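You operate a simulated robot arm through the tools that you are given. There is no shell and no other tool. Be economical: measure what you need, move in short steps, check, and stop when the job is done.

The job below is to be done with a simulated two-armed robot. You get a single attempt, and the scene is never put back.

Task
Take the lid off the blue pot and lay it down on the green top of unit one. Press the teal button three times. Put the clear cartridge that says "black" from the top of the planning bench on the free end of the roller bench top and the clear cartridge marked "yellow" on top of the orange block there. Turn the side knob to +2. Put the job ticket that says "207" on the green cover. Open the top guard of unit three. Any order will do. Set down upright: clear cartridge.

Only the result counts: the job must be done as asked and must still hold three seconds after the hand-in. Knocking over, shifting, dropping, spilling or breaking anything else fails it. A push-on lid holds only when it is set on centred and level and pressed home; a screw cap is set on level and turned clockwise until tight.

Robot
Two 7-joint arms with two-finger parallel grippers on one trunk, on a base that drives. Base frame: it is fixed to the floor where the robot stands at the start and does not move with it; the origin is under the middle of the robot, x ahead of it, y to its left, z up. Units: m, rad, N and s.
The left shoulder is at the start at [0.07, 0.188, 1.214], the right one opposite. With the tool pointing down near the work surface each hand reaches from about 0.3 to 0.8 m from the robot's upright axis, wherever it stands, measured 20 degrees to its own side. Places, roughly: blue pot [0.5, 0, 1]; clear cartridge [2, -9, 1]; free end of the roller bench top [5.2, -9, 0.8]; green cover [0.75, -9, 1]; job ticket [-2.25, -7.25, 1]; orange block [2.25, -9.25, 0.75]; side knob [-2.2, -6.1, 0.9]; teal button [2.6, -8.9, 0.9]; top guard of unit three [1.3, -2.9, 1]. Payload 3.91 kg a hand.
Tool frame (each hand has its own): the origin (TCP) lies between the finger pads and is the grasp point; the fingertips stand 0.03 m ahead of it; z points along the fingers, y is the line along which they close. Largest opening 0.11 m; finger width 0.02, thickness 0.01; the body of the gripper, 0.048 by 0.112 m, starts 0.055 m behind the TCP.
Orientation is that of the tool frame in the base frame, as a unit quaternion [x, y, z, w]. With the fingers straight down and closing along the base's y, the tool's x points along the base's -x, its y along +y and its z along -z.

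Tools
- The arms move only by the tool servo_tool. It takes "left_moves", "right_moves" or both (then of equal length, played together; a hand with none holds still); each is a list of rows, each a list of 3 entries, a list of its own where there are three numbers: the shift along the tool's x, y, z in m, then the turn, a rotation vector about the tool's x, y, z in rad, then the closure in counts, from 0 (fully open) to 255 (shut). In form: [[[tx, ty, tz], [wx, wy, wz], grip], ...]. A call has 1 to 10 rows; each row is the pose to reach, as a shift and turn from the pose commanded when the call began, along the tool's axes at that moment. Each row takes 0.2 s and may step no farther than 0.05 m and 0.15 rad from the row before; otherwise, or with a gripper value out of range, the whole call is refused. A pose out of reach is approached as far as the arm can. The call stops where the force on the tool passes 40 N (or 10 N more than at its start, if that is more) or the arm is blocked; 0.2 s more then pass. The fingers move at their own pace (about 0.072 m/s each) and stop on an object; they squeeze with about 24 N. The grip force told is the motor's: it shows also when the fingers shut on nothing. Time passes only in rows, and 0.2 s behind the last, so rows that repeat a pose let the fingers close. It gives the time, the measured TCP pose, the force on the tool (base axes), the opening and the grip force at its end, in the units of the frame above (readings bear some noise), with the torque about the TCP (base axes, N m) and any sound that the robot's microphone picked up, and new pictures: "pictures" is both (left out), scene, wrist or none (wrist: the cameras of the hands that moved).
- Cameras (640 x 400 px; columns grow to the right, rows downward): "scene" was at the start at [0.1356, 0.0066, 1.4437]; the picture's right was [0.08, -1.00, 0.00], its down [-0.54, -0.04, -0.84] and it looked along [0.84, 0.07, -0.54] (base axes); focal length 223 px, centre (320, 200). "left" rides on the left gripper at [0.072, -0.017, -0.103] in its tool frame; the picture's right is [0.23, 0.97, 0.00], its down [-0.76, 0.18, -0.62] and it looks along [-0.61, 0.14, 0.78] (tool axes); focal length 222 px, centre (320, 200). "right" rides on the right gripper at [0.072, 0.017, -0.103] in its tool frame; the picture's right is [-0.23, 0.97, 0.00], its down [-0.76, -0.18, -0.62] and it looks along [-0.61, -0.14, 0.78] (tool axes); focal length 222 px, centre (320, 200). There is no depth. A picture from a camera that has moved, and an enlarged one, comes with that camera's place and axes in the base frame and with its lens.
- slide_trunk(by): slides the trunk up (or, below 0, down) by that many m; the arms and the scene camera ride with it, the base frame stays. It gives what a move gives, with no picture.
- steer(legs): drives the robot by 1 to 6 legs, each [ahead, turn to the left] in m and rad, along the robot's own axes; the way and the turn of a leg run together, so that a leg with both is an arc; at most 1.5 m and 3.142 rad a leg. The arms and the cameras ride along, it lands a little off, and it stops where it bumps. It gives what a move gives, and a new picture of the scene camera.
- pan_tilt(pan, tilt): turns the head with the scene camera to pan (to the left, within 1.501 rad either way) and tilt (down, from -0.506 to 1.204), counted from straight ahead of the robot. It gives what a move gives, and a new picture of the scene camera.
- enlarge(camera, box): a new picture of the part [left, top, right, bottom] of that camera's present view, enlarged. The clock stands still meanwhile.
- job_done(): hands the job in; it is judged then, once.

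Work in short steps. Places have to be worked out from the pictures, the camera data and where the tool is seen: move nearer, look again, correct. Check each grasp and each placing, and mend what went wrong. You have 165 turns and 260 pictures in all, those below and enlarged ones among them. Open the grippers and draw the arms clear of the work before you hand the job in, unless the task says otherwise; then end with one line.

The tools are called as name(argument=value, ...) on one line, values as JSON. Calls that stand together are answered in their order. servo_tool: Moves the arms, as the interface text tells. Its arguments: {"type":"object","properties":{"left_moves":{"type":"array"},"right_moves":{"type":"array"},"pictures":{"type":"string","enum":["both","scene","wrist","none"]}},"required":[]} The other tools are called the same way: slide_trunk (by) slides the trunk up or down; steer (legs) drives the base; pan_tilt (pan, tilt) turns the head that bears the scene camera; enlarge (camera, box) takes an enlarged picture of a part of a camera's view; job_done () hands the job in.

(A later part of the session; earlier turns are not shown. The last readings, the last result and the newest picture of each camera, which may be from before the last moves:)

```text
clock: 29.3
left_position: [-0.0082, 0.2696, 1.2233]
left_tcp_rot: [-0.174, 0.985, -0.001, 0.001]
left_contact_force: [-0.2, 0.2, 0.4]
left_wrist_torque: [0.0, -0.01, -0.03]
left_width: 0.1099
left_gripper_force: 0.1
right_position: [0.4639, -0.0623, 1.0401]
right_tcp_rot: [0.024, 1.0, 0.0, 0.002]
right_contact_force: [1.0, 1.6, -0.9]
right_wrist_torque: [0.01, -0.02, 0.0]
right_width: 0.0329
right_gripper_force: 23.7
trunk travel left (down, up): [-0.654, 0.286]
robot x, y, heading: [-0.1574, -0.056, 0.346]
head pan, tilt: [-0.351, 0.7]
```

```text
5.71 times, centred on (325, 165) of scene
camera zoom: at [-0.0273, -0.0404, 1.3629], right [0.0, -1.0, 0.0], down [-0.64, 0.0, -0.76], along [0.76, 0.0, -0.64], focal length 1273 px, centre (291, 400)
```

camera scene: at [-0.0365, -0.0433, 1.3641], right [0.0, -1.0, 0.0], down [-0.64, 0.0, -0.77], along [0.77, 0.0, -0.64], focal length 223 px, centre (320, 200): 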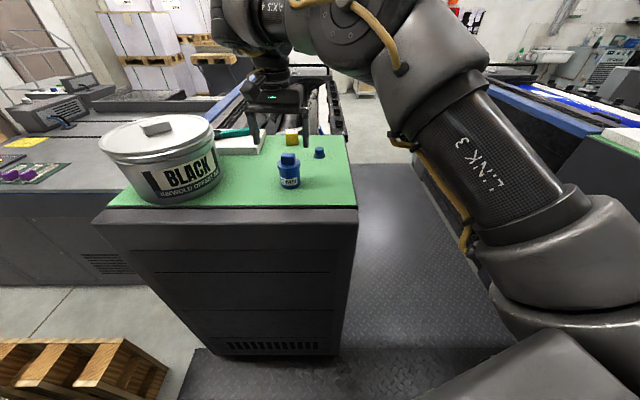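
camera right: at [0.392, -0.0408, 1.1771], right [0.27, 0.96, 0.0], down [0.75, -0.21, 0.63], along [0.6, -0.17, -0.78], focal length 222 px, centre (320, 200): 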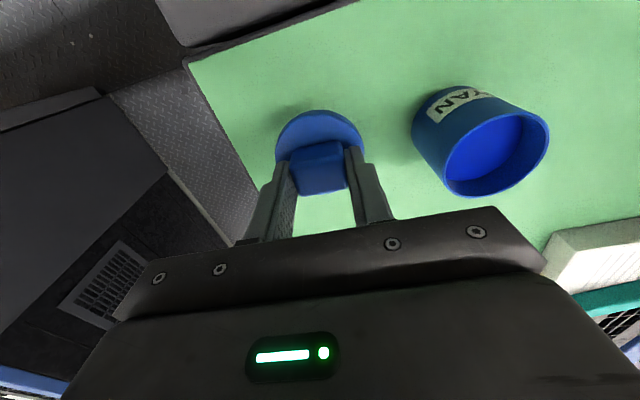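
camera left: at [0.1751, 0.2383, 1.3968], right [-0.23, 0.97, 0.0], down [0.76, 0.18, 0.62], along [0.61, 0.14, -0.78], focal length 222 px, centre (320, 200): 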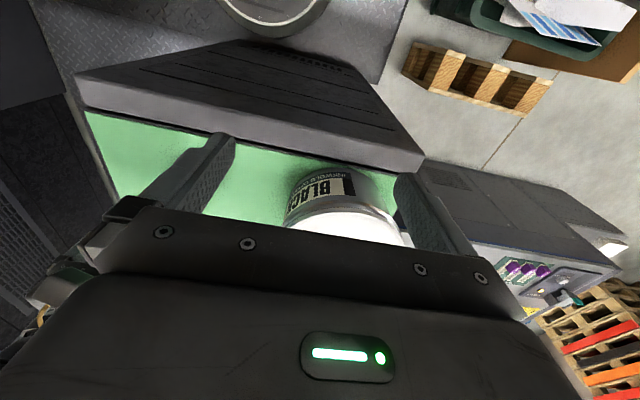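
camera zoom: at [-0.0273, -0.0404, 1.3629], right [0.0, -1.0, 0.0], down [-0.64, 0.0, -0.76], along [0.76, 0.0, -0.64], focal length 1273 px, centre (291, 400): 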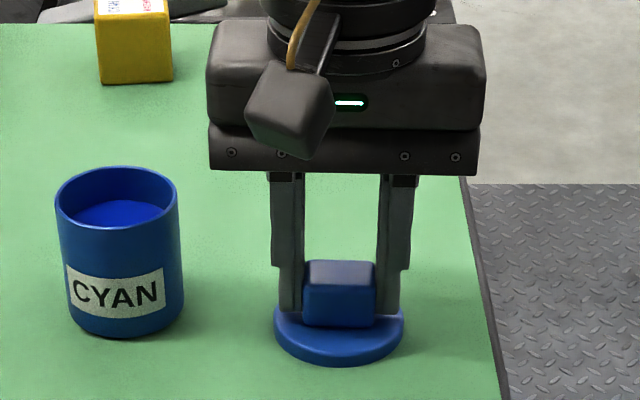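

It looks seated or within a millimetre; one more small step for contact.

servo_tool(right_moves=[[[0, 0, 0.001], [0, 0, 0], 255], [[0, 0, 0.002], [0, 0, 0], 255]], pictures="none")

```text
clock: 29.9
left_position: [-0.007, 0.2698, 1.2233]
left_tcp_rot: [-0.174, 0.985, 0.0, 0.001]
left_contact_force: [0.5, 1.1, 0.2]
left_wrist_torque: [-0.01, 0.02, -0.02]
left_width: 0.1098
left_gripper_force: 0.1
right_position: [0.4632, -0.0623, 1.0404]
right_tcp_rot: [0.024, 1.0, 0.0, 0.002]
right_contact_force: [0.1, 0.1, 0.1]
right_wrist_torque: [0.03, -0.01, 0.04]
right_width: 0.0328
right_gripper_force: 24.3
trunk travel left (down, up): [-0.654, 0.286]
robot x, y, heading: [-0.1589, -0.0559, 0.351]
head pan, tilt: [-0.351, 0.7]
```

servo_tool(right_moves=[[[0, 0, 0.001], [0, 0, 0], 255], [[0, 0, 0.002], [0, 0, 0], 255]], pictures="none")

servo_tool(right_moves=[[[0, 0, 0.001], [0, 0, 0], 255], [[0, 0, 0.002], [0, 0, 0], 255]], pictures="none")

```text
clock: 30.5
left_position: [-0.0084, 0.2686, 1.2242]
left_tcp_rot: [-0.174, 0.985, -0.001, 0.001]
left_contact_force: [0.5, 0.6, 0.7]
left_wrist_torque: [0.02, 0.0, -0.01]
left_width: 0.1102
left_gripper_force: 0.0
right_position: [0.4634, -0.0624, 1.04]
right_tcp_rot: [0.023, 1.0, 0.001, 0.002]
right_contact_force: [3.1, -0.4, 8.8]
right_wrist_torque: [-0.03, -0.16, 0.01]
right_width: 0.0326
right_gripper_force: 23.9
trunk travel left (down, up): [-0.654, 0.286]
robot x, y, heading: [-0.1583, -0.0581, 0.347]
head pan, tilt: [-0.351, 0.7]
```

```text
clock: 31.1
left_position: [-0.0082, 0.2695, 1.2239]
left_tcp_rot: [-0.173, 0.985, -0.001, 0.001]
left_contact_force: [-0.7, 0.0, -0.2]
left_wrist_torque: [0.02, -0.01, -0.03]
left_width: 0.1099
left_gripper_force: 0.0
right_position: [0.4628, -0.0618, 1.0385]
right_tcp_rot: [0.024, 1.0, 0.0, 0.003]
right_contact_force: [8.8, -1.1, 26.8]
right_wrist_torque: [-0.13, -0.23, 0.01]
right_width: 0.0329
right_gripper_force: 23.9
trunk travel left (down, up): [-0.654, 0.286]
robot x, y, heading: [-0.1559, -0.0592, 0.35]
head pan, tilt: [-0.351, 0.7]
```

Firm contact. I ease off 2 mm, open partly, and lift away.

servo_tool(right_moves=[[[0, 0, -0.002], [0, 0, 0], 255], [[0, 0, -0.002], [0, 0, 0], 140], [[0, 0, -0.002], [0, 0, 0], 140], [[0, 0, -0.03], [0, 0, 0], 140], [[0, 0, -0.07], [0, 0, 0], 140], [[0, 0, -0.11], [0, 0, 0], 140]], pictures="scene")

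enlarge(camera="scene", box=[220, 90, 360, 200])

```text
clock: 32.5
left_position: [-0.0083, 0.2701, 1.2226]
left_tcp_rot: [-0.174, 0.985, -0.001, 0.001]
left_contact_force: [-0.2, 0.7, 0.6]
left_wrist_torque: [-0.01, 0.01, 0.01]
left_width: 0.1098
left_gripper_force: 0.0
right_position: [0.4604, -0.0604, 1.1475]
right_tcp_rot: [0.022, 1.0, 0.0, 0.002]
right_contact_force: [-0.7, 0.0, 0.4]
right_wrist_torque: [-0.02, -0.01, -0.03]
right_width: 0.0494
right_gripper_force: 0.1
trunk travel left (down, up): [-0.654, 0.286]
robot x, y, heading: [-0.1547, -0.058, 0.351]
head pan, tilt: [-0.351, 0.7]
camera scene: at [-0.029, -0.0392, 1.363], right [0.0, -1.0, 0.0], down [-0.64, 0.0, -0.77], along [0.77, 0.0, -0.64], focal length 223 px, centre (320, 200)
```

scene: 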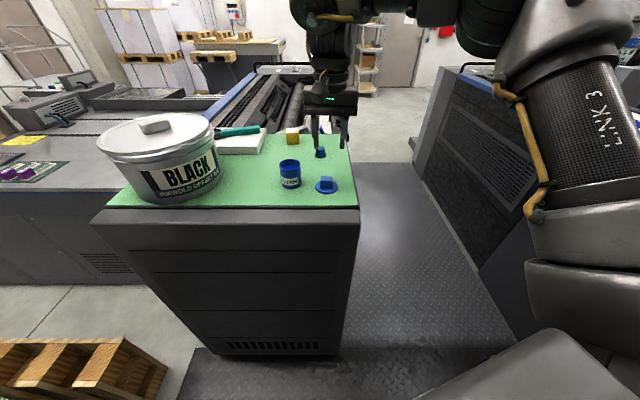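

```text
3.64 times, centred on (290, 145) of scene
camera zoom: at [-0.029, -0.0392, 1.363], right [0.0, -1.0, 0.0], down [-0.64, 0.0, -0.77], along [0.77, 0.0, -0.64], focal length 810 px, centre (429, 400)
```

zoom: 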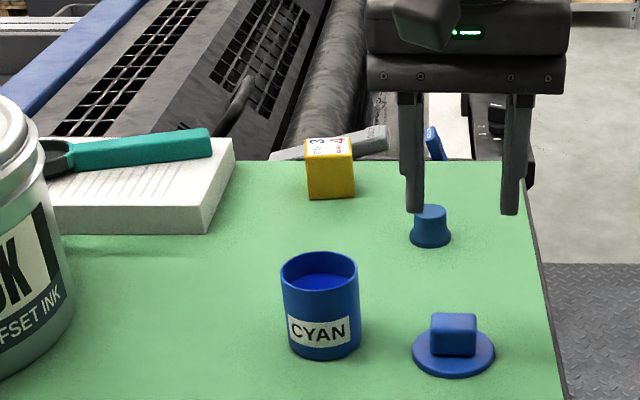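

The lid lies flat on the green top. Now tuck the arms: I retract the right hand, then look around to the right for driving.

servo_tool(right_moves=[[[0.02, -0.02, -0.04], [0, 0, -0.1], 0], [[0.05, -0.04, -0.06], [0, 0, -0.2], 0], [[0.09, -0.06, -0.06], [0, 0, -0.3], 0], [[0.13, -0.07, -0.06], [0, 0, -0.4], 0], [[0.17, -0.08, -0.06], [0, 0, -0.4], 0], [[0.21, -0.09, -0.06], [0, 0, -0.4], 0]], pictures="none")

steer(legs=[[-0.4, 0]])

pan_tilt(pan=-1.4, tilt=0.3)

```text
clock: 33.9
left_position: [-0.0065, 0.2691, 1.2246]
left_tcp_rot: [-0.175, 0.985, 0.0, 0.001]
left_contact_force: [-0.1, -0.7, -0.1]
left_wrist_torque: [0.0, 0.01, 0.03]
left_width: 0.1099
left_gripper_force: 0.1
right_position: [0.2695, -0.138, 1.2042]
right_tcp_rot: [-0.176, 0.984, 0.0, 0.001]
right_contact_force: [0.1, 0.3, 0.2]
right_wrist_torque: [0.0, 0.01, 0.02]
right_width: 0.1102
right_gripper_force: 0.0
right hand out of reach, approached as far as the arm can: row 6
trunk travel left (down, up): [-0.654, 0.286]
robot x, y, heading: [-0.155, -0.0508, 0.348]
head pan, tilt: [-0.351, 0.7]
```

```text
clock: 36.0
left_position: [-0.2198, 0.1442, 1.2162]
left_tcp_rot: [-0.144, 0.99, 0.0, -0.004]
left_contact_force: [-0.1, -1.1, 0.4]
left_wrist_torque: [0.04, 0.03, -0.01]
left_width: 0.1098
left_gripper_force: 0.1
right_position: [0.0352, -0.2719, 1.2016]
right_tcp_rot: [-0.143, 0.99, 0.004, -0.001]
right_contact_force: [1.0, -0.9, -0.6]
right_wrist_torque: [0.03, 0.02, -0.03]
right_width: 0.1099
right_gripper_force: 0.0
trunk travel left (down, up): [-0.654, 0.286]
robot x, y, heading: [-0.3831, -0.1875, 0.189]
head pan, tilt: [-0.351, 0.7]
stopped in leg 1: the robot was blocked; the commanded pose is now the measured one
camera scene: at [-0.2501, -0.1967, 1.3625], right [-0.16, -0.99, 0.0], down [-0.64, 0.11, -0.76], along [0.75, -0.12, -0.65], focal length 223 px, centre (320, 200)
```

scene: 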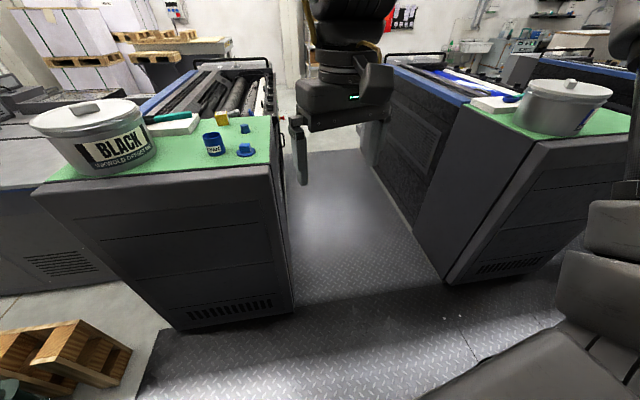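

```text
clock: 37.3
left_position: [-0.2226, 0.1479, 1.2162]
left_tcp_rot: [-0.145, 0.989, -0.002, -0.003]
left_contact_force: [0.3, 0.0, 0.2]
left_wrist_torque: [-0.02, 0.0, -0.02]
left_width: 0.1102
left_gripper_force: 0.1
right_position: [0.0312, -0.2683, 1.2041]
right_tcp_rot: [-0.144, 0.99, 0.002, 0.0]
right_contact_force: [0.6, 0.3, 0.0]
right_wrist_torque: [-0.02, 0.0, 0.0]
right_width: 0.1099
right_gripper_force: 0.1
trunk travel left (down, up): [-0.654, 0.286]
robot x, y, heading: [-0.381, -0.1864, 0.19]
head pan, tilt: [-1.4, 0.3]
camera scene: at [-0.305, -0.2658, 1.399], right [-0.94, -0.35, 0.0], down [-0.1, 0.28, -0.96], along [0.34, -0.89, -0.3], focal length 223 px, centre (320, 200)
```

scene: 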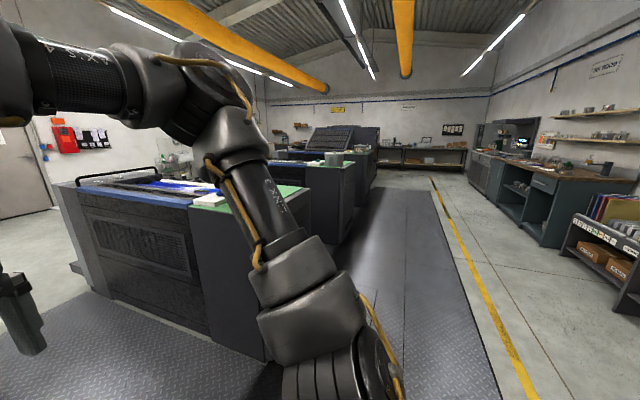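

Something behind blocked the base. I go forward a bit, start turning right, and look behind before going on.

steer(legs=[[0.12, 0], [0, -0.7]])

pan_tilt(pan=-1.5, tilt=0.6)

```text
clock: 40.4
left_position: [0.0704, -0.0067, 1.215]
left_tcp_rot: [0.197, 0.98, -0.002, -0.004]
left_contact_force: [-0.2, 0.1, -0.3]
left_wrist_torque: [-0.02, 0.04, 0.04]
left_width: 0.1099
left_gripper_force: 0.0
right_position: [0.0024, -0.4904, 1.2037]
right_tcp_rot: [0.198, 0.98, 0.002, 0.0]
right_contact_force: [-0.1, 0.5, -0.2]
right_wrist_torque: [-0.04, 0.01, 0.01]
right_width: 0.1098
right_gripper_force: 0.1
trunk travel left (down, up): [-0.654, 0.286]
robot x, y, heading: [-0.2663, -0.1638, -0.503]
head pan, tilt: [-1.4, 0.3]
camera scene: at [-0.2562, -0.2772, 1.3991], right [-0.95, 0.32, 0.0], down [0.09, 0.28, -0.96], along [-0.31, -0.9, -0.3], focal length 223 px, centre (320, 200)
```

scene: 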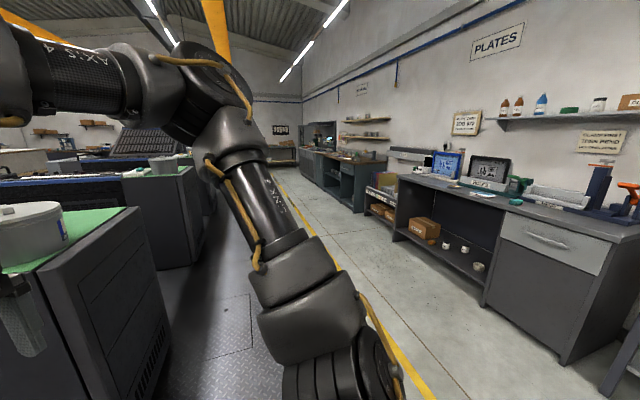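

```text
clock: 41.2
left_position: [0.0707, -0.0088, 1.216]
left_tcp_rot: [0.198, 0.98, -0.002, -0.004]
left_contact_force: [0.8, -0.4, -0.5]
left_wrist_torque: [0.02, 0.02, -0.01]
left_width: 0.1101
left_gripper_force: 0.0
right_position: [0.0022, -0.4904, 1.2029]
right_tcp_rot: [0.198, 0.98, 0.002, 0.0]
right_contact_force: [-0.9, 0.4, 0.3]
right_wrist_torque: [0.03, -0.04, -0.02]
right_width: 0.11
right_gripper_force: 0.1
trunk travel left (down, up): [-0.654, 0.286]
robot x, y, heading: [-0.2658, -0.1674, -0.495]
head pan, tilt: [-1.499, 0.6]
camera scene: at [-0.2631, -0.2696, 1.3716], right [-0.91, 0.41, 0.0], down [0.23, 0.51, -0.83], along [-0.34, -0.75, -0.56], focal length 223 px, centre (320, 200)
```

scene: 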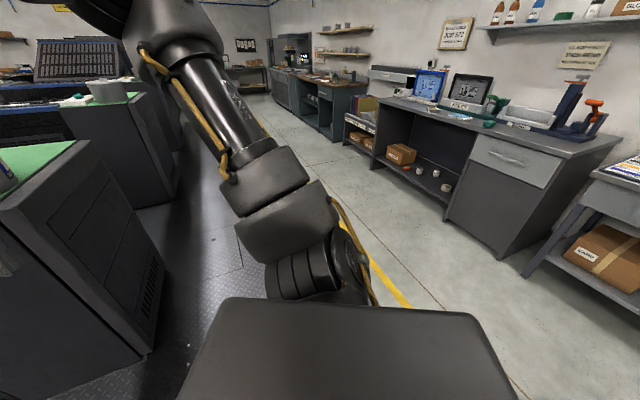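

The walkway runs toward −y between the units and the wall benches. I turn to face −y and look ahead.

steer(legs=[[0, -1.07]])

pan_tilt(pan=-1.2, tilt=0.7)

pan_tilt(pan=0.0, tilt=0.4)

```text
clock: 44.2
left_position: [0.038, -0.3767, 1.2147]
left_tcp_rot: [0.66, 0.751, 0.0, -0.004]
left_contact_force: [-0.5, 0.4, 0.6]
left_wrist_torque: [-0.02, 0.0, 0.02]
left_width: 0.1101
left_gripper_force: 0.1
right_position: [-0.414, -0.5622, 1.2037]
right_tcp_rot: [0.66, 0.751, 0.002, 0.001]
right_contact_force: [0.2, -0.6, -0.9]
right_wrist_torque: [-0.01, 0.01, -0.01]
right_width: 0.1098
right_gripper_force: 0.1
trunk travel left (down, up): [-0.654, 0.286]
robot x, y, heading: [-0.2646, -0.1627, -1.546]
head pan, tilt: [-1.499, 0.6]
camera scene: at [-0.3568, -0.224, 1.3716], right [-0.1, 0.99, 0.0], down [0.56, 0.06, -0.83], along [-0.82, -0.08, -0.56], focal length 223 px, centre (320, 200)
```

scene: 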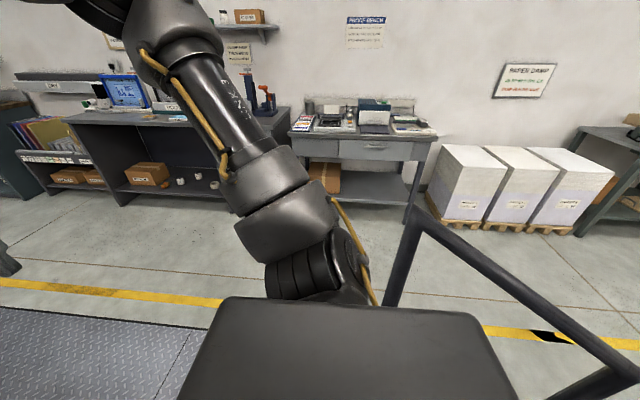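

```text
clock: 45.0
left_position: [0.0369, -0.3779, 1.2159]
left_tcp_rot: [0.66, 0.751, 0.001, -0.004]
left_contact_force: [-0.2, 0.6, -0.7]
left_wrist_torque: [0.0, 0.0, 0.03]
left_width: 0.11
left_gripper_force: 0.1
right_position: [-0.4123, -0.5604, 1.2031]
right_tcp_rot: [0.66, 0.751, 0.001, 0.001]
right_contact_force: [0.2, 0.8, 0.5]
right_wrist_torque: [-0.04, 0.02, 0.04]
right_width: 0.1097
right_gripper_force: 0.1
trunk travel left (down, up): [-0.654, 0.286]
robot x, y, heading: [-0.2656, -0.1658, -1.543]
head pan, tilt: [-1.201, 0.7]
camera scene: at [-0.3474, -0.2481, 1.363], right [-0.39, 0.92, 0.0], down [0.59, 0.25, -0.77], along [-0.71, -0.3, -0.64], focal length 223 px, centre (320, 200)
```

scene: 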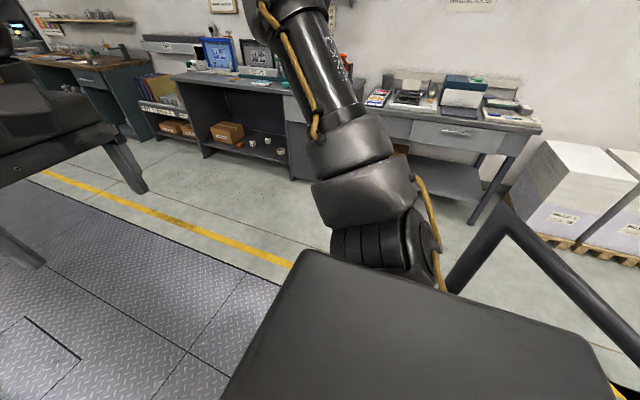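

```text
clock: 46.4
left_position: [0.0367, -0.3774, 1.2157]
left_tcp_rot: [0.66, 0.751, 0.0, -0.004]
left_contact_force: [0.0, -1.7, -0.6]
left_wrist_torque: [0.02, -0.01, 0.0]
left_width: 0.1101
left_gripper_force: 0.0
right_position: [-0.4131, -0.5606, 1.2034]
right_tcp_rot: [0.66, 0.751, 0.001, 0.001]
right_contact_force: [-0.4, 0.4, -0.7]
right_wrist_torque: [0.0, -0.01, 0.0]
right_width: 0.1098
right_gripper_force: 0.1
trunk travel left (down, up): [-0.654, 0.286]
robot x, y, heading: [-0.2683, -0.1644, -1.541]
head pan, tilt: [0.0, 0.4]
camera scene: at [-0.2665, -0.3079, 1.3898], right [-1.0, -0.03, 0.0], down [-0.01, 0.39, -0.92], along [0.03, -0.92, -0.39], focal length 223 px, centre (320, 200)
```

scene: 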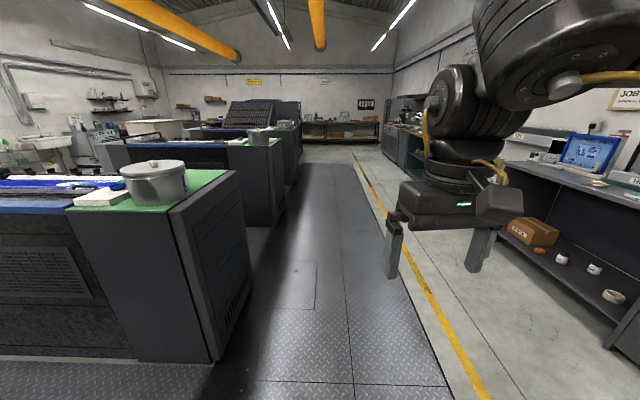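

The walkway is clear. I drive along −y about 1.3 m, veering slightly away from the units.

steer(legs=[[0.5, -0.2], [0.7, 0.17]])

pan_tilt(pan=0.9, tilt=0.4)

```text
clock: 52.8
left_position: [-0.0661, -1.5845, 1.216]
left_tcp_rot: [0.672, 0.741, 0.0, -0.004]
left_contact_force: [-0.4, -0.6, -0.5]
left_wrist_torque: [0.0, -0.01, 0.0]
left_width: 0.1101
left_gripper_force: 0.0
right_position: [-0.5219, -1.7549, 1.2033]
right_tcp_rot: [0.671, 0.741, 0.002, 0.001]
right_contact_force: [-0.1, 0.1, 0.4]
right_wrist_torque: [0.01, 0.0, -0.02]
right_width: 0.1099
right_gripper_force: 0.1
trunk travel left (down, up): [-0.654, 0.286]
robot x, y, heading: [-0.3638, -1.3618, -1.571]
head pan, tilt: [0.0, 0.4]
camera scene: at [-0.3683, -1.5058, 1.3898], right [-1.0, 0.0, 0.0], down [0.0, 0.39, -0.92], along [0.0, -0.92, -0.39], focal length 223 px, centre (320, 200)
```

scene: 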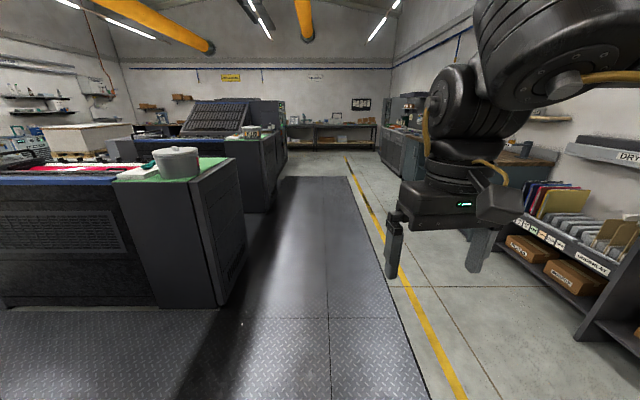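

```text
clock: 54.0
left_position: [-0.0667, -1.5849, 1.2144]
left_tcp_rot: [0.672, 0.741, 0.0, -0.005]
left_contact_force: [-0.2, 0.2, -0.4]
left_wrist_torque: [-0.01, 0.02, -0.01]
left_width: 0.1102
left_gripper_force: 0.1
right_position: [-0.5228, -1.7542, 1.2036]
right_tcp_rot: [0.672, 0.74, 0.002, 0.001]
right_contact_force: [-0.8, -0.1, 0.8]
right_wrist_torque: [0.01, -0.01, 0.0]
right_width: 0.11
right_gripper_force: 0.0
trunk travel left (down, up): [-0.654, 0.286]
robot x, y, heading: [-0.3634, -1.3599, -1.573]
head pan, tilt: [0.901, 0.4]
camera scene: at [-0.2957, -1.4714, 1.3898], right [-0.62, -0.78, 0.0], down [-0.3, 0.24, -0.92], along [0.72, -0.57, -0.39], focal length 223 px, centre (320, 200)
```

scene: 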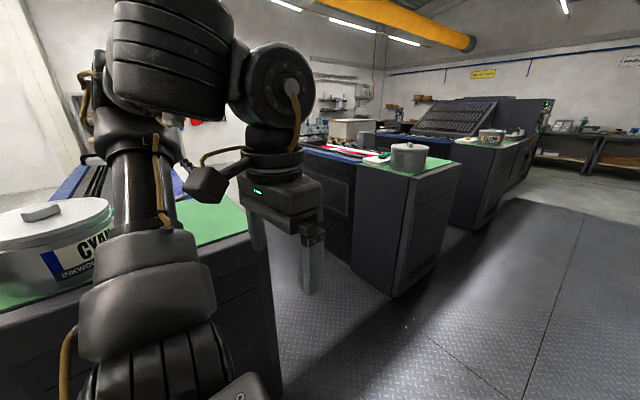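

Unit three is the one with the red ink, its near corner about (0.39, −2.74). I drive on to the mouth of the aisle beside it and turn to face +x.

steer(legs=[[0.88, 0], [0, 1.57]])

pan_tilt(pan=-0.5, tilt=0.4)

```text
clock: 62.5
left_position: [-0.1477, -1.9429, 1.2143]
left_tcp_rot: [-0.059, 0.998, -0.002, -0.003]
left_contact_force: [-0.2, 0.7, -0.1]
left_wrist_torque: [-0.01, -0.02, -0.01]
left_width: 0.1101
left_gripper_force: 0.1
right_position: [0.0312, -2.3984, 1.203]
right_tcp_rot: [-0.06, 0.998, 0.002, -0.001]
right_contact_force: [0.6, 0.0, -0.1]
right_wrist_torque: [0.04, -0.01, -0.01]
right_width: 0.1102
right_gripper_force: 0.2
trunk travel left (down, up): [-0.654, 0.286]
robot x, y, heading: [-0.3647, -2.2482, 0.017]
head pan, tilt: [0.901, 0.4]
camera scene: at [-0.2611, -2.1727, 1.3898], right [0.79, -0.61, 0.0], down [-0.24, -0.31, -0.92], along [0.56, 0.73, -0.39], focal length 223 px, centre (320, 200)
```

scene: 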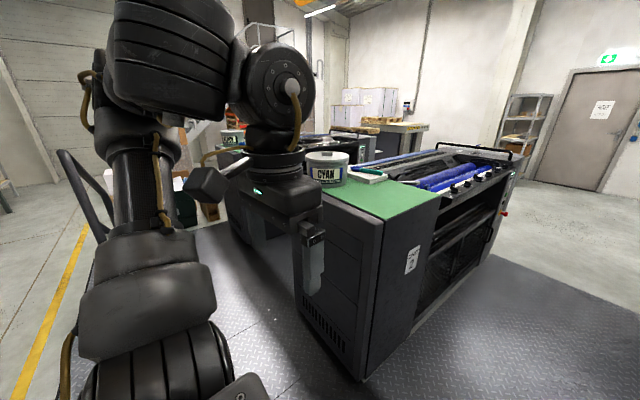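

```text
clock: 64.1
left_position: [-0.1483, -1.9436, 1.2158]
left_tcp_rot: [-0.059, 0.998, -0.003, -0.002]
left_contact_force: [0.0, 0.9, -0.5]
left_wrist_torque: [-0.01, 0.02, 0.02]
left_width: 0.1101
left_gripper_force: 0.1
right_position: [0.0308, -2.3958, 1.2025]
right_tcp_rot: [-0.059, 0.998, 0.002, 0.0]
right_contact_force: [-0.3, -1.0, -0.6]
right_wrist_torque: [0.03, -0.03, 0.02]
right_width: 0.1101
right_gripper_force: 0.0
trunk travel left (down, up): [-0.654, 0.286]
robot x, y, heading: [-0.3612, -2.2449, 0.018]
head pan, tilt: [-0.499, 0.4]
camera scene: at [-0.2352, -2.2892, 1.3898], right [-0.46, -0.89, 0.0], down [-0.34, 0.18, -0.92], along [0.82, -0.43, -0.39], focal length 223 px, centre (320, 200)
```

scene: 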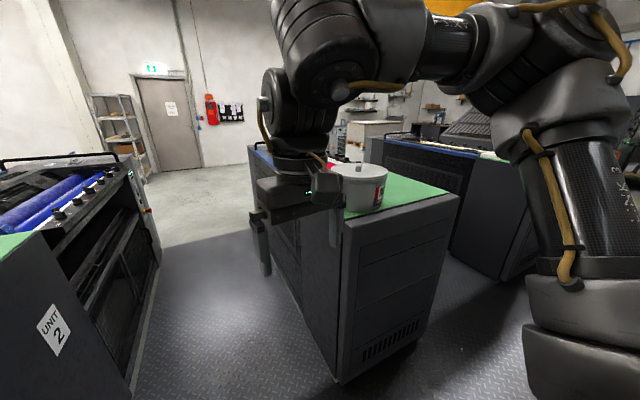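

The operator side with unit label faces −y. I raise the trunk for a better view and safer arms, then look at unit three's top from this aisle mouth.

slide_trunk(by=0.25)

steer(legs=[[0.6, 0.0]])

pan_tilt(pan=-0.75, tilt=0.5)

```text
clock: 66.7
left_position: [-0.1486, -1.944, 1.4653]
left_tcp_rot: [-0.059, 0.998, -0.003, -0.004]
left_contact_force: [-0.3, 0.2, -0.4]
left_wrist_torque: [0.0, 0.01, 0.02]
left_width: 0.11
left_gripper_force: 0.0
right_position: [0.0302, -2.3984, 1.4529]
right_tcp_rot: [-0.06, 0.998, 0.001, 0.0]
right_contact_force: [-0.2, -0.4, 0.3]
right_wrist_torque: [0.0, 0.01, 0.03]
right_width: 0.1099
right_gripper_force: 0.1
trunk travel left (down, up): [-0.904, 0.036]
robot x, y, heading: [-0.362, -2.2463, 0.017]
head pan, tilt: [-0.499, 0.4]
```

```text
clock: 70.0
left_position: [0.4369, -1.9314, 1.4658]
left_tcp_rot: [-0.062, 0.998, -0.002, -0.003]
left_contact_force: [-0.2, -0.7, 0.5]
left_wrist_torque: [-0.06, -0.01, -0.01]
left_width: 0.1103
left_gripper_force: 0.1
right_position: [0.6185, -2.3836, 1.4533]
right_tcp_rot: [-0.062, 0.998, 0.002, 0.001]
right_contact_force: [0.1, 0.4, -0.3]
right_wrist_torque: [-0.01, -0.02, 0.0]
right_width: 0.1101
right_gripper_force: 0.0
trunk travel left (down, up): [-0.904, 0.036]
robot x, y, heading: [0.2235, -2.2333, 0.019]
head pan, tilt: [-0.499, 0.4]
camera scene: at [0.3511, -2.2767, 1.64], right [-0.46, -0.89, 0.0], down [-0.34, 0.18, -0.92], along [0.82, -0.42, -0.39], focal length 223 px, centre (320, 200)
```

scene: 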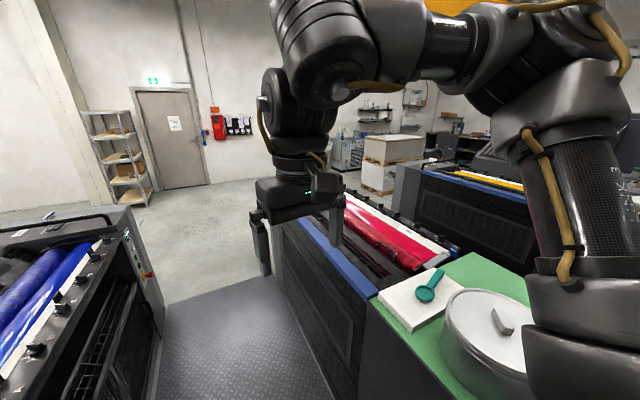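

```text
clock: 70.8
left_position: [0.4385, -1.9311, 1.4661]
left_tcp_rot: [-0.062, 0.998, -0.003, -0.003]
left_contact_force: [0.7, 0.2, 0.1]
left_wrist_torque: [0.01, -0.03, 0.0]
left_width: 0.1099
left_gripper_force: 0.1
right_position: [0.6209, -2.383, 1.4529]
right_tcp_rot: [-0.062, 0.998, 0.002, 0.0]
right_contact_force: [1.1, 0.4, -0.7]
right_wrist_torque: [-0.01, -0.02, 0.0]
right_width: 0.11
right_gripper_force: 0.0
trunk travel left (down, up): [-0.904, 0.036]
robot x, y, heading: [0.223, -2.2316, 0.024]
head pan, tilt: [-0.75, 0.499]
camera scene: at [0.339, -2.2947, 1.6307], right [-0.66, -0.75, 0.0], down [-0.36, 0.32, -0.88], along [0.66, -0.58, -0.48], focal length 223 px, centre (320, 200)
```

scene: 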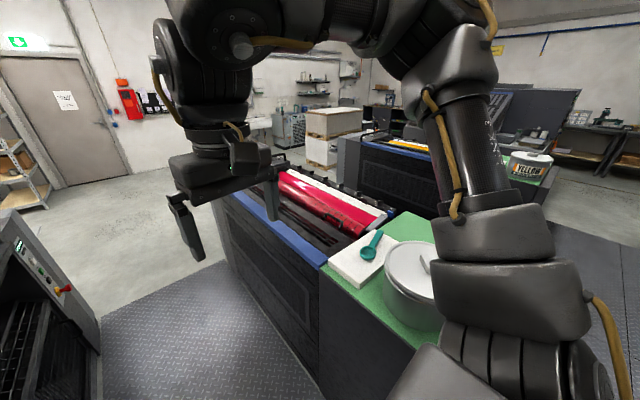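

I enlarge the view of unit three's top.

enlarge(camera="scene", box=[230, 150, 430, 275])

enlarge(camera="right", box=[0, 0, 640, 400])

```text
3.20 times, centred on (330, 212) of scene
camera zoom: at [0.339, -2.2947, 1.6307], right [-0.66, -0.75, 0.0], down [-0.36, 0.32, -0.88], along [0.66, -0.58, -0.48], focal length 713 px, centre (288, 160)
```

zoom: 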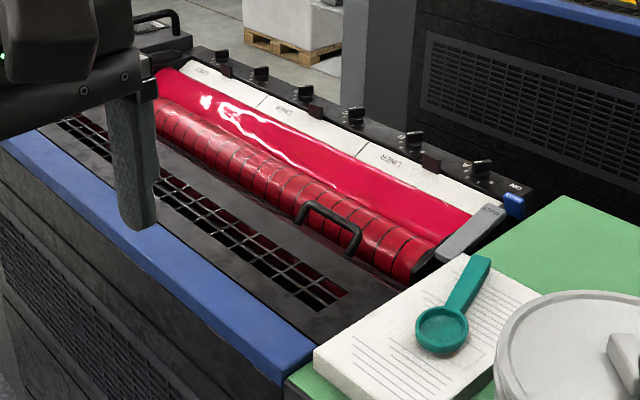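

```text
1.00 times, centred on (320, 200) of right (not enlarged: the box is as wide or as high as the picture)
camera zoom: at [0.5464, -2.3767, 1.557], right [0.1, 0.99, 0.0], down [0.78, -0.08, 0.62], along [0.62, -0.06, -0.78], focal length 222 px, centre (320, 200)
```

zoom: 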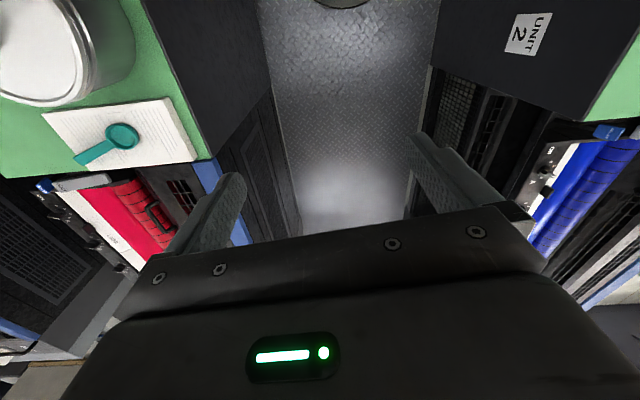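

The guard is the dark slotted plate hinged by the blue rail (y≈−2.74), with a loop handle near (0.95, −2.91). I'll position the robot in this aisle facing −y with the handle before the left arm.

steer(legs=[[0.55, 0.0], [0, -1.59], [0.06, 0]])

pan_tilt(pan=0.25, tilt=0.75)

```text
clock: 78.3
left_position: [1.089, -2.4787, 1.4693]
left_tcp_rot: [0.659, 0.752, -0.005, 0.0]
left_contact_force: [0.4, 1.0, -0.3]
left_wrist_torque: [-0.08, 0.0, -0.01]
left_width: 0.1099
left_gripper_force: 0.1
right_position: [0.637, -2.6617, 1.459]
right_tcp_rot: [0.658, 0.753, -0.004, 0.006]
right_contact_force: [-0.2, 0.9, 0.0]
right_wrist_torque: [-0.08, -0.01, 0.0]
right_width: 0.1099
right_gripper_force: 0.0
trunk travel left (down, up): [-0.904, 0.036]
robot x, y, heading: [0.7823, -2.2843, -1.537]
head pan, tilt: [-0.75, 0.499]
camera scene: at [0.721, -2.3847, 1.6319], right [-0.75, 0.66, -0.01], down [0.32, 0.35, -0.88], along [-0.58, -0.67, -0.47], focal length 223 px, centre (320, 200)
```

scene: 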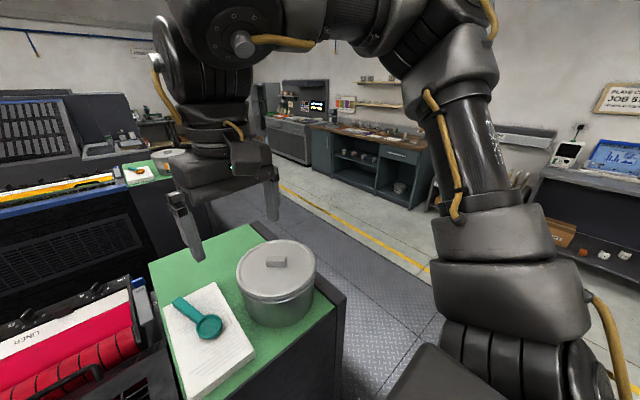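

```text
clock: 79.6
left_position: [1.0886, -2.4907, 1.4654]
left_tcp_rot: [0.659, 0.752, -0.001, -0.002]
left_contact_force: [0.0, 0.9, -0.1]
left_wrist_torque: [-0.02, 0.0, -0.01]
left_width: 0.1101
left_gripper_force: 0.1
right_position: [0.6375, -2.6761, 1.4539]
right_tcp_rot: [0.658, 0.753, 0.001, 0.002]
right_contact_force: [-0.4, -0.3, 0.2]
right_wrist_torque: [-0.01, 0.03, 0.0]
right_width: 0.1099
right_gripper_force: 0.0
trunk travel left (down, up): [-0.904, 0.036]
robot x, y, heading: [0.7827, -2.2794, -1.539]
head pan, tilt: [0.25, 0.75]
camera scene: at [0.8038, -2.4109, 1.6089], right [-0.96, -0.28, 0.0], down [-0.19, 0.65, -0.73], along [0.2, -0.7, -0.68], focal length 223 px, centre (320, 200)
```

scene: 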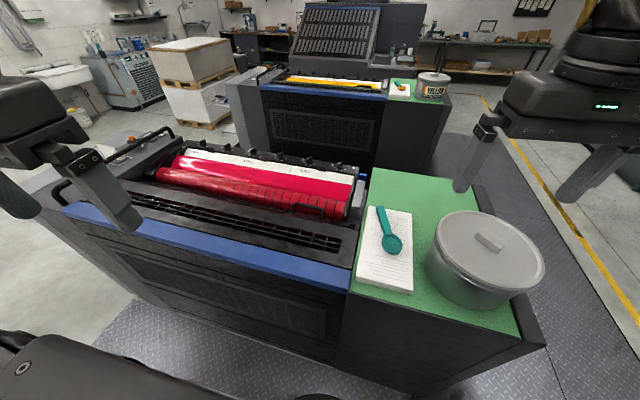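

enlarge(camera="scene", box=[40, 110, 370, 290])

enlarge(camera="scene", box=[260, 170, 380, 270])

```text
1.94 times, centred on (205, 200) of scene
camera zoom: at [0.8038, -2.4109, 1.6089], right [-0.96, -0.28, 0.0], down [-0.19, 0.65, -0.73], along [0.2, -0.7, -0.68], focal length 432 px, centre (543, 200)
```

zoom: 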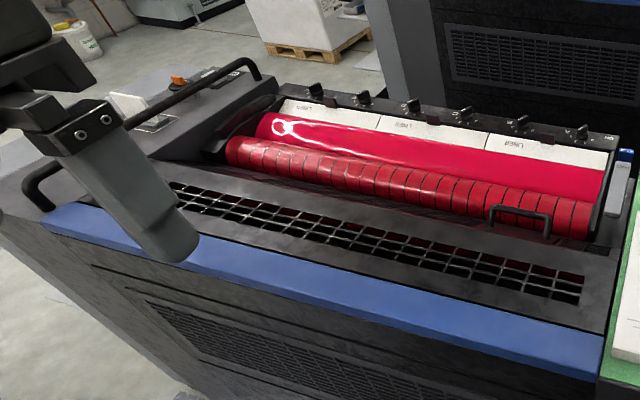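

```text
4.00 times, centred on (320, 220) of scene
camera zoom: at [0.8038, -2.4109, 1.6089], right [-0.96, -0.28, 0.0], down [-0.19, 0.65, -0.73], along [0.2, -0.7, -0.68], focal length 891 px, centre (320, 120)
```

zoom: 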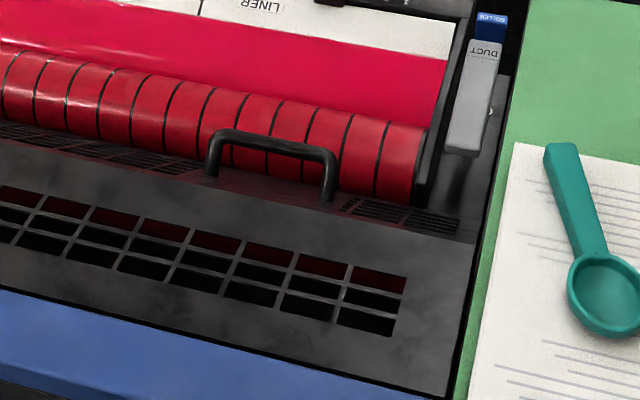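

The handle bar is near (1.013, −2.985, 1.003), the hinge near y≈−2.80. I move 0.06 m closer, lower the trunk by 0.1, then rotate the left hand 90° so that the fingers close along y.

steer(legs=[[0.06, 0]])

slide_trunk(by=-0.1)

servo_tool(left_moves=[[[0, 0, 0], [0, 0, 0.14], 0], [[0, 0, 0], [0, 0, 0.28], 0], [[0, 0, 0], [0, 0, 0.42], 0], [[0, 0, 0], [0, 0, 0.56], 0], [[0, 0, 0], [0, 0, 0.7], 0], [[0, 0, 0], [0, 0, 0.84], 0], [[0, 0, 0], [0, 0, 0.98], 0], [[0, 0, 0], [0, 0, 1.12], 0], [[0, 0, 0], [0, 0, 1.26], 0], [[0, 0, 0], [0, 0, 1.4], 0]], pictures="none")

```text
clock: 80.6
left_position: [1.0894, -2.5338, 1.4686]
left_tcp_rot: [0.659, 0.752, -0.006, 0.001]
left_contact_force: [0.0, 0.9, -0.6]
left_wrist_torque: [-0.07, -0.01, -0.01]
left_width: 0.1101
left_gripper_force: 0.0
right_position: [0.6399, -2.7203, 1.4595]
right_tcp_rot: [0.657, 0.754, -0.004, 0.008]
right_contact_force: [0.1, 1.2, -0.2]
right_wrist_torque: [-0.11, -0.01, -0.01]
right_width: 0.11
right_gripper_force: 0.1
trunk travel left (down, up): [-0.904, 0.036]
robot x, y, heading: [0.7853, -2.3426, -1.544]
head pan, tilt: [0.25, 0.75]
camera scene: at [0.8057, -2.4559, 1.6101], right [-0.96, -0.28, 0.0], down [-0.19, 0.65, -0.74], along [0.2, -0.71, -0.67], focal length 223 px, centre (320, 200)
```

scene: 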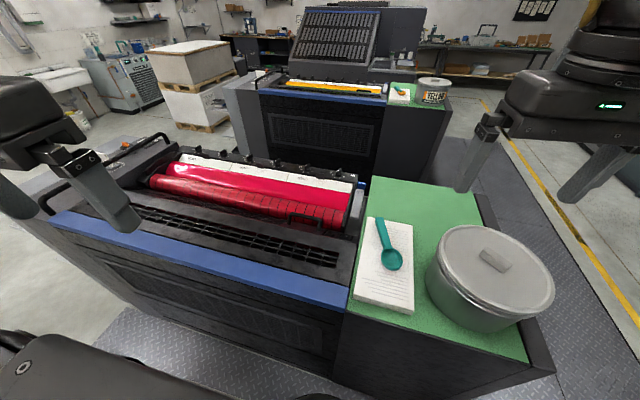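

```text
clock: 81.9
left_position: [1.0906, -2.5467, 1.3678]
left_tcp_rot: [0.659, 0.752, -0.002, -0.001]
left_contact_force: [-0.1, 1.0, 0.1]
left_wrist_torque: [-0.01, -0.01, 0.01]
left_width: 0.1098
left_gripper_force: 0.0
right_position: [0.6409, -2.7333, 1.357]
right_tcp_rot: [0.657, 0.753, -0.002, 0.004]
right_contact_force: [-0.1, -1.0, 0.6]
right_wrist_torque: [-0.01, 0.01, 0.01]
right_width: 0.1098
right_gripper_force: 0.0
trunk travel left (down, up): [-0.804, 0.136]
robot x, y, heading: [0.7852, -2.3435, -1.535]
head pan, tilt: [0.25, 0.75]
```

```text
clock: 83.7
left_position: [1.0351, -2.477, 1.3878]
left_tcp_rot: [0.948, 0.319, -0.01, 0.003]
left_contact_force: [-1.2, -4.9, -0.7]
left_wrist_torque: [-0.09, 0.07, -0.24]
left_width: 0.1099
left_gripper_force: 0.0
left hand out of reach, approached as far as the arm can: row 1, 2, 3, 4, 5, 6, 7, 8
right_position: [0.6405, -2.7367, 1.3566]
right_tcp_rot: [0.658, 0.753, -0.001, 0.003]
right_contact_force: [0.6, -0.9, -0.5]
right_wrist_torque: [0.01, -0.02, 0.01]
right_width: 0.1102
right_gripper_force: 0.1
trunk travel left (down, up): [-0.804, 0.136]
robot x, y, heading: [0.7886, -2.3432, -1.536]
head pan, tilt: [0.25, 0.75]
stopped in row 8 (left hand): the force on the tool passed its limit at 74 N (the readings are from after the stop); the commanded pose is now the measured one
```

The rotating hand hit something, likely the robot itself, as the arm was too tucked. I extend the hand forward first.

servo_tool(left_moves=[[[-0.028, 0.037, 0], [0, 0, 0], 0], [[-0.056, 0.074, 0], [0, 0, 0], 0], [[-0.084, 0.111, 0], [0, 0, 0], 0], [[-0.112, 0.148, 0], [0, 0, 0], 0], [[-0.14, 0.185, 0], [0, 0, 0], 0], [[-0.168, 0.222, 0], [0, 0, 0], 0], [[-0.18, 0.24, 0], [0, 0, 0], 0]], pictures="both")

```text
clock: 84.2
left_position: [1.0091, -2.4883, 1.3843]
left_tcp_rot: [0.95, 0.311, -0.001, 0.0]
left_contact_force: [10.1, -2.4, 3.4]
left_wrist_torque: [0.16, -0.06, -0.42]
left_width: 0.1064
left_gripper_force: 0.2
left hand out of reach, approached as far as the arm can: row 1, 2
right_position: [0.6382, -2.7362, 1.3549]
right_tcp_rot: [0.657, 0.753, 0.0, 0.003]
right_contact_force: [-0.4, 0.1, 0.4]
right_wrist_torque: [0.02, -0.03, 0.0]
right_width: 0.1101
right_gripper_force: 0.1
trunk travel left (down, up): [-0.804, 0.136]
robot x, y, heading: [0.7852, -2.343, -1.543]
head pan, tilt: [0.25, 0.75]
stopped in row 2 (left hand): the force on the tool passed its limit at 81 N (the readings are from after the stop); the commanded pose is now the measured one
camera scene: at [0.8041, -2.4741, 1.5086], right [-0.96, -0.28, 0.0], down [-0.19, 0.66, -0.73], along [0.2, -0.7, -0.68], focal length 223 px, centre (320, 200)
camera left: at [1.0559, -2.4329, 1.4873], right [0.76, -0.65, 0.0], down [-0.51, -0.59, 0.62], along [-0.41, -0.47, -0.78], focal length 222 px, centre (320, 200)
```

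scene: 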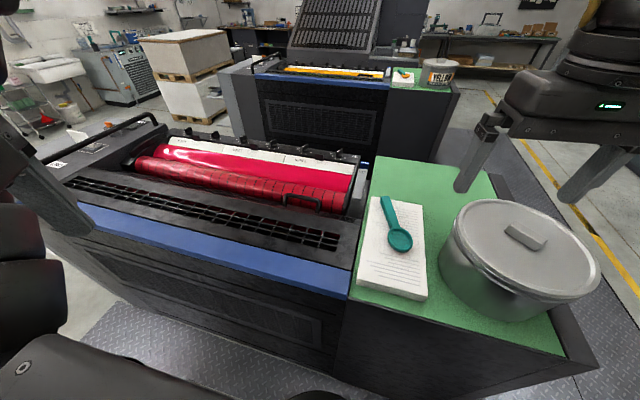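
left: 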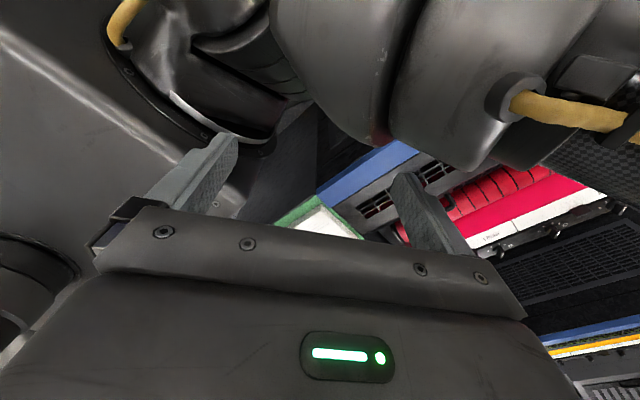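

The fingers are tangled with the arm's own links. I reverse: move outward while turning back.

servo_tool(left_moves=[[[0.01, 0.014, 0], [0, 0, -0.1], 0], [[0.02, 0.028, 0], [0, 0, -0.24], 0], [[0.03, 0.044, 0], [0, 0, -0.38], 0], [[0.04, 0.058, 0], [0, 0, -0.52], 0], [[0.047, 0.071, 0], [0, 0, -0.66], 0], [[0.047, 0.071, 0], [0, 0, -0.8], 0], [[0.047, 0.071, 0], [0, 0, -0.94], 0], [[0.047, 0.071, 0], [0, 0, -1.06], 0]], pictures="wrist")

```text
clock: 86.0
left_position: [1.0839, -2.5156, 1.3781]
left_tcp_rot: [0.661, 0.75, -0.002, -0.001]
left_contact_force: [-0.1, -0.5, -0.2]
left_wrist_torque: [0.0, 0.0, -0.01]
left_width: 0.11
left_gripper_force: 0.1
left hand out of reach, approached as far as the arm can: row 1, 2, 3, 4, 5, 6, 7, 8
right_position: [0.6403, -2.7374, 1.3539]
right_tcp_rot: [0.658, 0.753, -0.001, 0.004]
right_contact_force: [-0.8, 0.7, -0.1]
right_wrist_torque: [0.0, 0.0, 0.01]
right_width: 0.11
right_gripper_force: 0.0
trunk travel left (down, up): [-0.804, 0.136]
robot x, y, heading: [0.7828, -2.3385, -1.534]
head pan, tilt: [0.25, 0.75]
camera left: at [1.0576, -2.4469, 1.4806], right [0.94, 0.35, -0.01], down [0.28, -0.73, 0.62], along [0.21, -0.58, -0.78], focal length 222 px, centre (320, 200)
```

left: 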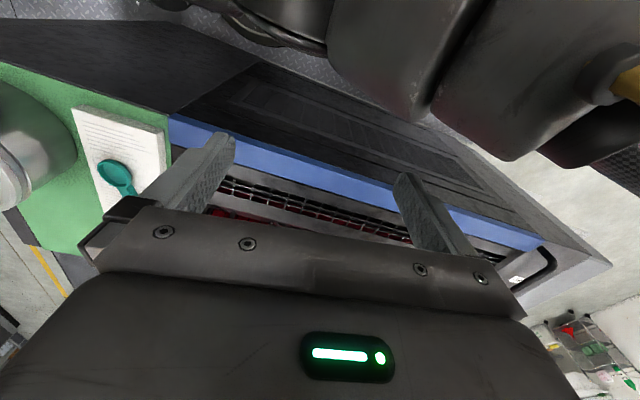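

Free again. Now extend forward toward (1.06, −2.81) at the same height.

servo_tool(left_moves=[[[-0.045, -0.008, 0], [0, 0, 0], 0], [[-0.09, -0.016, 0], [0, 0, 0], 0], [[-0.135, -0.024, 0], [0, 0, 0], 0], [[-0.18, -0.032, 0], [0, 0, 0], 0], [[-0.225, -0.04, 0], [0, 0, 0], 0], [[-0.27, -0.05, 0], [0, 0, 0], 0], [[-0.295, -0.058, 0.02], [0, 0, 0], 0]], pictures="none")

servo_tool(left_moves=[[[0, 0, 0], [0, 0, 0.14], 0], [[0, 0, 0], [0, 0, 0.28], 0], [[0, 0, 0], [0, 0, 0.42], 0], [[0, 0, 0], [0, 0, 0.56], 0], [[0, 0, 0], [0, 0, 0.7], 0], [[0, 0, 0], [0, 0, 0.84], 0], [[0, 0, 0], [0, 0, 0.98], 0], [[0, 0, 0], [0, 0, 1.12], 0], [[0, 0, 0], [0, 0, 1.26], 0], [[0, 0, 0], [0, 0, 1.4], 0]], pictures="wrist")

```text
clock: 87.6
left_position: [1.0286, -2.6742, 1.3343]
left_tcp_rot: [0.662, 0.75, -0.001, 0.0]
left_contact_force: [1.4, -0.1, 0.3]
left_wrist_torque: [0.01, -0.02, 0.04]
left_width: 0.11
left_gripper_force: 0.1
left hand out of reach, approached as far as the arm can: row 1, 2, 3, 4, 5, 6, 7
right_position: [0.6417, -2.735, 1.3553]
right_tcp_rot: [0.657, 0.754, -0.001, 0.002]
right_contact_force: [0.7, 0.1, -1.2]
right_wrist_torque: [0.0, 0.0, -0.02]
right_width: 0.11
right_gripper_force: 0.1
trunk travel left (down, up): [-0.804, 0.136]
robot x, y, heading: [0.7865, -2.3429, -1.537]
head pan, tilt: [0.25, 0.75]
```

```text
clock: 89.4
left_position: [0.9341, -2.5279, 1.349]
left_tcp_rot: [0.946, 0.323, -0.003, 0.002]
left_contact_force: [6.9, -18.9, 4.6]
left_wrist_torque: [0.88, 0.34, 0.16]
left_width: 0.1001
left_gripper_force: 0.1
left hand out of reach, approached as far as the arm can: row 1, 2, 3, 4, 5, 6, 7, 8
right_position: [0.6373, -2.7328, 1.3551]
right_tcp_rot: [0.657, 0.754, 0.0, 0.006]
right_contact_force: [0.2, 0.8, 0.2]
right_wrist_torque: [0.0, -0.05, 0.02]
right_width: 0.1102
right_gripper_force: 0.0
trunk travel left (down, up): [-0.804, 0.136]
robot x, y, heading: [0.7868, -2.3408, -1.536]
head pan, tilt: [0.25, 0.75]
stopped in row 8 (left hand): the force on the tool passed its limit at 60 N (the readings are from after the stop); the commanded pose is now the measured one
camera left: at [0.9812, -2.4701, 1.4504], right [0.77, -0.63, 0.0], down [-0.49, -0.6, 0.63], along [-0.4, -0.49, -0.78], focal length 222 px, centre (320, 200)
```

left: 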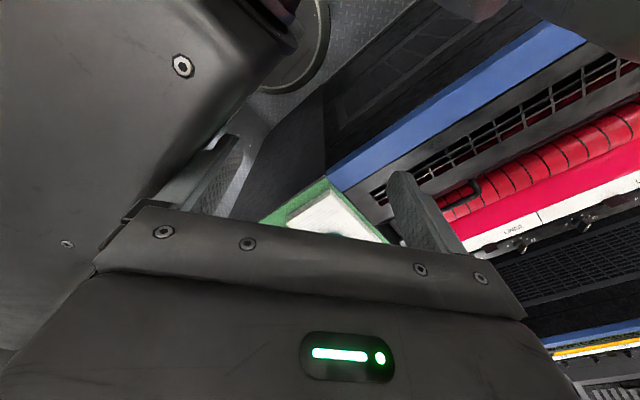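

The left arm fouls itself turning this way. I turn it back and try the other direction, in checked steps.

servo_tool(left_moves=[[[0.02, 0.03, 0], [0, 0, -0.12], 0], [[0.03, 0.06, 0], [0, 0, -0.26], 0], [[0.03, 0.08, 0], [0, 0, -0.4], 0], [[0.03, 0.1, 0], [0, 0, -0.54], 0], [[0.03, 0.1, 0], [0, 0, -0.68], 0], [[0.03, 0.1, 0], [0, 0, -0.82], 0], [[0.03, 0.1, 0], [0, 0, -0.96], 0], [[0.03, 0.1, 0], [0, 0, -1.1], 0], [[0.03, 0.1, 0], [0, 0, -1.24], 0], [[0.03, 0.1, 0], [0, 0, -1.38], 0]], pictures="both")

```text
clock: 91.6
left_position: [1.0222, -2.5905, 1.3471]
left_tcp_rot: [0.526, 0.851, -0.005, -0.002]
left_contact_force: [0.2, -0.4, 0.4]
left_wrist_torque: [0.02, 0.02, 0.03]
left_width: 0.1099
left_gripper_force: 0.0
left hand out of reach, approached as far as the arm can: row 1, 2, 3, 4
right_position: [0.6423, -2.737, 1.355]
right_tcp_rot: [0.657, 0.754, 0.0, 0.003]
right_contact_force: [-0.3, 0.0, 0.7]
right_wrist_torque: [-0.01, 0.01, -0.03]
right_width: 0.1099
right_gripper_force: 0.1
trunk travel left (down, up): [-0.804, 0.136]
robot x, y, heading: [0.7851, -2.3431, -1.538]
head pan, tilt: [0.25, 0.75]
camera scene: at [0.8068, -2.4731, 1.5087], right [-0.96, -0.28, 0.0], down [-0.19, 0.66, -0.73], along [0.2, -0.7, -0.68], focal length 223 px, centre (320, 200)
camera left: at [0.9751, -2.5336, 1.4502], right [0.77, 0.64, -0.01], down [0.51, -0.6, 0.62], along [0.39, -0.48, -0.78], focal length 222 px, centre (320, 200)
```

scene: 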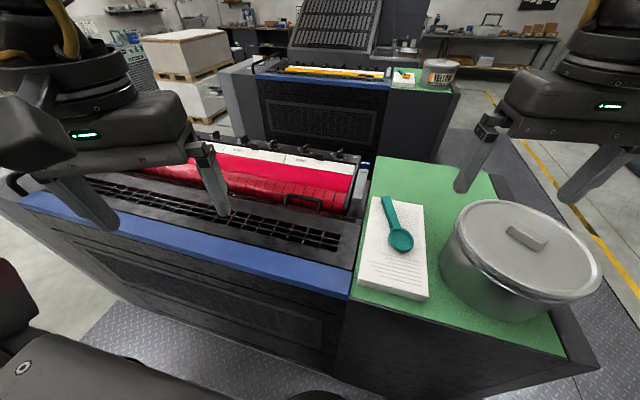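
left: 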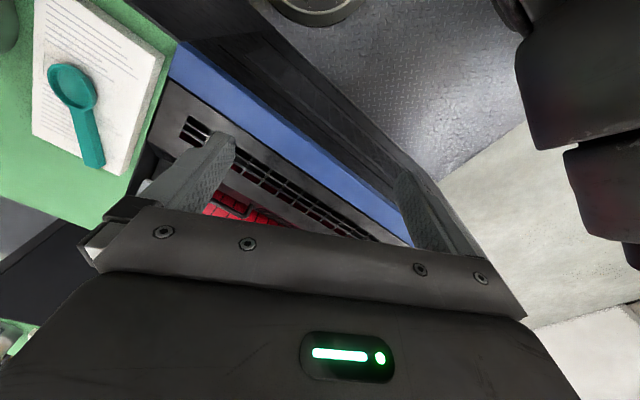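

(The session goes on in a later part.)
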